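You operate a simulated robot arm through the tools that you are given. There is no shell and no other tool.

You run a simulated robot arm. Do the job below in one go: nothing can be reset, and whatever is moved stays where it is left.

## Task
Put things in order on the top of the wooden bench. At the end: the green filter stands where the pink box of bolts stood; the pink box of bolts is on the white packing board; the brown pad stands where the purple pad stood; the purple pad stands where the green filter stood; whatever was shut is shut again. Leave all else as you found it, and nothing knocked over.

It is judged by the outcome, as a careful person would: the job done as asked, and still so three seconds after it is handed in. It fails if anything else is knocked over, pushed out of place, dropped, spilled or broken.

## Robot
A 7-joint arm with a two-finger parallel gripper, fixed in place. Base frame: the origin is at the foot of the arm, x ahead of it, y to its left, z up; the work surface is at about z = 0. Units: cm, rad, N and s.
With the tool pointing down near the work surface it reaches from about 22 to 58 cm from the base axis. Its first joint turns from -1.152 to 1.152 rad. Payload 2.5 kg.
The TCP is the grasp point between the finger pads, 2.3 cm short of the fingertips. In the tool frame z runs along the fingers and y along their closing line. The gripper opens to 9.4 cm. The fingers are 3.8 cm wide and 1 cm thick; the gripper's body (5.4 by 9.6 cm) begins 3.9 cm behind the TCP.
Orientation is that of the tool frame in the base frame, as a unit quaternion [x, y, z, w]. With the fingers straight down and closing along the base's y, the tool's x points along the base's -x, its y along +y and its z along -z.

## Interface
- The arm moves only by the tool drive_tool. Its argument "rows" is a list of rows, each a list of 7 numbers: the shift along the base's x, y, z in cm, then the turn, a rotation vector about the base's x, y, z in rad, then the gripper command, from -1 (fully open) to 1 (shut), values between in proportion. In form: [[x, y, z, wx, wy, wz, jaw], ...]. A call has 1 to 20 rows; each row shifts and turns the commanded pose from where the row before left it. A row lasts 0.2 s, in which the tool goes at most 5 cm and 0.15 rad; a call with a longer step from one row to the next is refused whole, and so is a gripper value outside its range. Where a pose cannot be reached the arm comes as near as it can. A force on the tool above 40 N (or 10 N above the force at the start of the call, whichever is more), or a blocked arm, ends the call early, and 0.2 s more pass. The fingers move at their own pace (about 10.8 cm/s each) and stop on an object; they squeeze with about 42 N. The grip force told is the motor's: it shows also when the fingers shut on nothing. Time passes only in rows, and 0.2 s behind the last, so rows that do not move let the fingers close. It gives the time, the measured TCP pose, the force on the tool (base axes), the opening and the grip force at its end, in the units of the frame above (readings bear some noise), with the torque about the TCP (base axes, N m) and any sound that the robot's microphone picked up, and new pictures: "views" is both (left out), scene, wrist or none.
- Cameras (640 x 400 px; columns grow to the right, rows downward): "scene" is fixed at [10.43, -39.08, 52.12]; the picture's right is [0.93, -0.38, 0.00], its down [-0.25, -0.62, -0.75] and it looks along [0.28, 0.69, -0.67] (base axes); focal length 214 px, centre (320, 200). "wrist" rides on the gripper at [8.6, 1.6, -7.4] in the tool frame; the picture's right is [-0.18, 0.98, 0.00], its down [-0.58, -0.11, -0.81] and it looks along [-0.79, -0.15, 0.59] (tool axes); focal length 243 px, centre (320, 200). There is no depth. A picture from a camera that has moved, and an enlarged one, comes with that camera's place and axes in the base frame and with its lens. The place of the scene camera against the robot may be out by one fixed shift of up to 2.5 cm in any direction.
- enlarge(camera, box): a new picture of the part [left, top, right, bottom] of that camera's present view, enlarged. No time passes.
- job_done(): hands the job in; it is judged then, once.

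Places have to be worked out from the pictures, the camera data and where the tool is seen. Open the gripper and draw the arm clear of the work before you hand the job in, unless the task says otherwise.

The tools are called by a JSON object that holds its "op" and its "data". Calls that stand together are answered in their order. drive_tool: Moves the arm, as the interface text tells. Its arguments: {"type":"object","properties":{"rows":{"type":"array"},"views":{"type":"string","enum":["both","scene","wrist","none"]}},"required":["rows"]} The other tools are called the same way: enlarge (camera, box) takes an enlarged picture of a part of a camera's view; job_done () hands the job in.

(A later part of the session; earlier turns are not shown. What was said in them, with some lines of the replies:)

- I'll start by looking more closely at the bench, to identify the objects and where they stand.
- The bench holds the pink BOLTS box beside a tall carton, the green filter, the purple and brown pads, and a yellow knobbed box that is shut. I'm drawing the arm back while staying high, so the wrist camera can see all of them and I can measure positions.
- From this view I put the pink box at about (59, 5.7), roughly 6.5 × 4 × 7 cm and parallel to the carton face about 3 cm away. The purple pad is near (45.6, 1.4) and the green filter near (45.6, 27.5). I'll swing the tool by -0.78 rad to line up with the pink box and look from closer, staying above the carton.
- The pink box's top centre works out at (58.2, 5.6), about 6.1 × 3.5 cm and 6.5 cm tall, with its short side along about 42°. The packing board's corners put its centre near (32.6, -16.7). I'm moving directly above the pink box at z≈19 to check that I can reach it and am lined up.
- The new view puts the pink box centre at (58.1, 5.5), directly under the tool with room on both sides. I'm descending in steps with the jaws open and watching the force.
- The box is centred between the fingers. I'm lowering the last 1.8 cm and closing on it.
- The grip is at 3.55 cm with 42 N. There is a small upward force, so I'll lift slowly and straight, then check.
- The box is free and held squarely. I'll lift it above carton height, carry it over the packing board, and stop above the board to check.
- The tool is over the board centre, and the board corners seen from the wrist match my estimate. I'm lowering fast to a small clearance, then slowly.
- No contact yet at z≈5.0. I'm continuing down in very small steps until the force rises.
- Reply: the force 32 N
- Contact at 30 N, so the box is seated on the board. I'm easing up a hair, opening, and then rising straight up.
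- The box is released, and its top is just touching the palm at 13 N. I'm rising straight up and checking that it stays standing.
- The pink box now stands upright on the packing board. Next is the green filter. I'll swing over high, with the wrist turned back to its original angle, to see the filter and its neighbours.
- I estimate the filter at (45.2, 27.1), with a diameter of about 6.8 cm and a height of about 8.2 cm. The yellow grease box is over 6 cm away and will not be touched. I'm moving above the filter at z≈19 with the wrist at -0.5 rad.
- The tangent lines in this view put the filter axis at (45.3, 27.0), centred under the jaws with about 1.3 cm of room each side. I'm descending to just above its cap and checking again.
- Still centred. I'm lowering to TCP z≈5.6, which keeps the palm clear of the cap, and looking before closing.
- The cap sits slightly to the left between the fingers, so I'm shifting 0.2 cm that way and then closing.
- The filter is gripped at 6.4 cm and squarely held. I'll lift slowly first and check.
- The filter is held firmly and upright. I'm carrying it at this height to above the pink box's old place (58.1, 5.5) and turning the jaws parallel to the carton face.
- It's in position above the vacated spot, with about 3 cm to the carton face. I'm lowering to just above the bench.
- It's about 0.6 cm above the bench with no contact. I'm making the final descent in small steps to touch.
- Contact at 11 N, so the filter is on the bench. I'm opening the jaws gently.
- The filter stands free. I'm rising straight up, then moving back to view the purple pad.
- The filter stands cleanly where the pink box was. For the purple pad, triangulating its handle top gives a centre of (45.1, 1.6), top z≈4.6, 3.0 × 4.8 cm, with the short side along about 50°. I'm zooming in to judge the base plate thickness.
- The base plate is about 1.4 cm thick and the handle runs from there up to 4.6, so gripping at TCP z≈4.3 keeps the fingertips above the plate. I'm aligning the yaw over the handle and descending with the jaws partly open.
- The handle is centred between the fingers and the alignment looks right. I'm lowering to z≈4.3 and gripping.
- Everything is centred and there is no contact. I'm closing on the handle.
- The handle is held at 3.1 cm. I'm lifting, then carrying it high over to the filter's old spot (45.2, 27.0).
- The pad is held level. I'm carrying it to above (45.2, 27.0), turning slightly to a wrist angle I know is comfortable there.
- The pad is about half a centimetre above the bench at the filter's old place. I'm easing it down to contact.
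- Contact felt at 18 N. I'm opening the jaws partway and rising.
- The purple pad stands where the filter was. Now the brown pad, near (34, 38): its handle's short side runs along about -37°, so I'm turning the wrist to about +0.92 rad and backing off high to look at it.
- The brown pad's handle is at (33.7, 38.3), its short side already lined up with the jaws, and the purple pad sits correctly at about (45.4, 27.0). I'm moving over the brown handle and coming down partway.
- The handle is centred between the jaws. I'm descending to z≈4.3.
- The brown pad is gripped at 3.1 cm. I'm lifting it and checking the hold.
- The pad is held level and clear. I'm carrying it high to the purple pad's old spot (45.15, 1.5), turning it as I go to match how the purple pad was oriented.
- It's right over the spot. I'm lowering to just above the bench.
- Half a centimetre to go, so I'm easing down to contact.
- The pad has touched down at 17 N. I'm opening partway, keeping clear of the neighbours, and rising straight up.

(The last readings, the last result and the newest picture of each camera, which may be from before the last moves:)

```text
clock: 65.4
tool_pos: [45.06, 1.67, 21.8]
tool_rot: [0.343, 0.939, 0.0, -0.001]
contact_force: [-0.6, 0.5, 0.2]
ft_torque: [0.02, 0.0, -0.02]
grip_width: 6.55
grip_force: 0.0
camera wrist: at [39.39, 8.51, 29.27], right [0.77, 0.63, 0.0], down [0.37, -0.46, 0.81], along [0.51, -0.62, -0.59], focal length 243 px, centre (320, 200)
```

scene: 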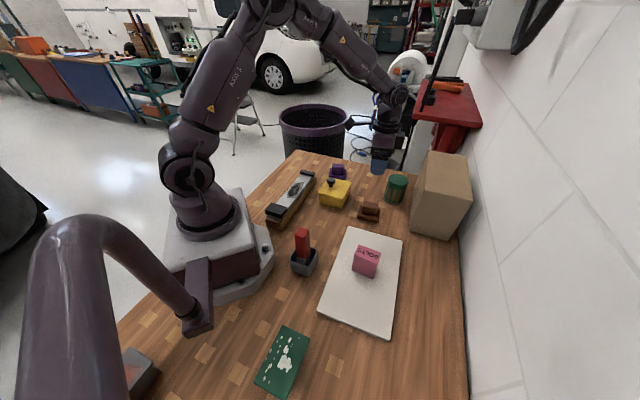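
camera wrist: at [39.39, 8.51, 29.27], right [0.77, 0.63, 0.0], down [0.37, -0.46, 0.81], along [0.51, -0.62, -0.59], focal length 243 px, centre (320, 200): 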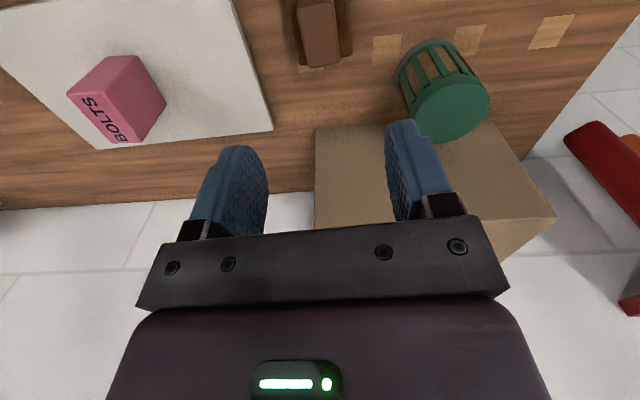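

All four are placed. I'm drawing the arm up and back to its starting pose with the gripper open, then inspecting everything.

{"op": "drive_tool", "data": {"rows": [[-1, 1, 4, 0, 0, 0.117, -1], [-1, 1, 4, 0, 0, 0.117, -1], [-1, 1.3, 4, 0, 0, 0.117, -1], [-1, 1.3, 3.5, 0, 0, 0.117, -1], [-1.2, 1.3, 0, 0, 0, 0.117, -1], [-1.2, 1.4, 0, 0, 0, 0.117, -1], [0, 0, 0, 0, 0, 0, -1], [0, 0, 0, 0, 0, 0, -1]], "views": "both"}}

{"op": "enlarge", "data": {"camera": "scene", "box": [240, 130, 480, 280]}}

{"op": "enlarge", "data": {"camera": "scene", "box": [100, 220, 420, 400]}}

```text
clock: 67.2
tool_pos: [38.77, 8.81, 37.3]
tool_rot: [-0.001, 1.0, 0.0, -0.001]
contact_force: [0.2, -0.3, -0.4]
ft_torque: [-0.01, -0.04, -0.02]
grip_width: 9.43
grip_force: 0.0
camera wrist: at [30.07, 10.47, 44.67], right [0.18, 0.98, 0.0], down [0.58, -0.11, 0.81], along [0.79, -0.15, -0.59], focal length 243 px, centre (320, 200)
```

scene: 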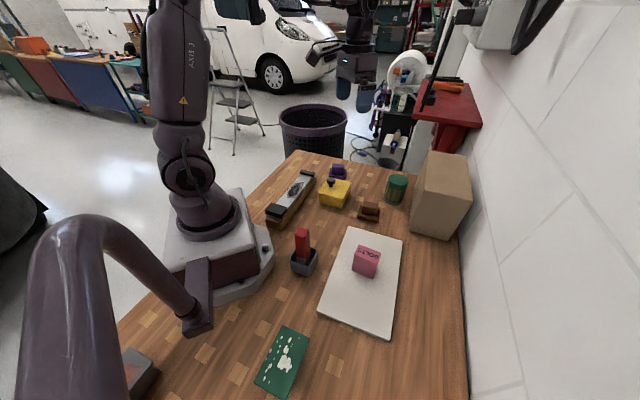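
wrist: 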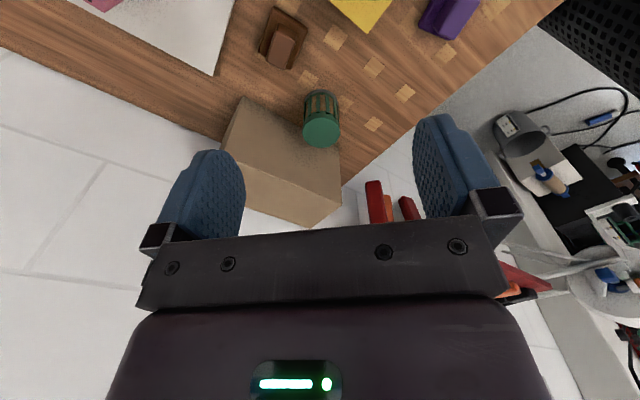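

```text
2.67 times, centred on (360, 205) of scene
camera zoom: at [10.43, -39.08, 52.12], right [0.93, -0.38, 0.0], down [-0.25, -0.62, -0.75], along [0.28, 0.69, -0.67], focal length 572 px, centre (213, 187)
```

zoom: 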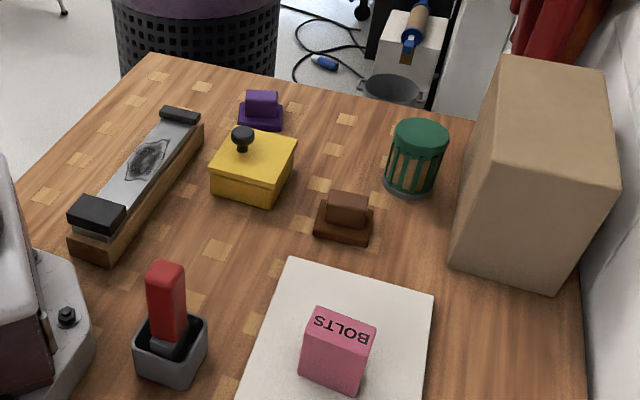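

```text
2.00 times, centred on (260, 310) of scene
camera zoom: at [10.43, -39.08, 52.12], right [0.93, -0.38, 0.0], down [-0.25, -0.62, -0.75], along [0.28, 0.69, -0.67], focal length 429 px, centre (440, -20)
```

zoom: 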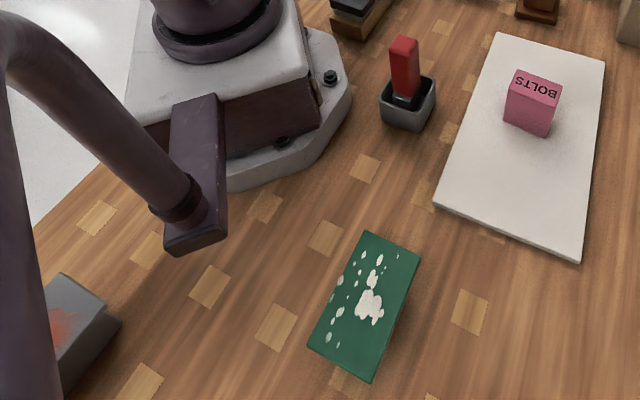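

The filter stands in the pink box's old place and the pink box is upright on the board. The brown pad is where the purple one was, and the purple pad is where the filter was. The grease box is still shut, nothing else has moved, and the arm is clear with the gripper open, so I'm handing the job in.

{"op": "job_done", "data": {}}

```text
The job is handed in.
```

The bench is in order as you asked, and I've handed the job in. I checked the last pictures before doing so:

- **Green filter:** it stands where the pink box of bolts stood, about 3 cm clear of the carton.
- **Pink box of bolts:** it stands upright near the middle of the white packing board.
- **Brown pad:** it stands where the purple pad stood, turned the same way.
- **Purple pad:** it stands where the green filter stood.

I never had to open the yellow grease box, so it is still shut. Nothing else looks moved or knocked over. The arm is back at its starting pose, clear of the bench with the gripper open.
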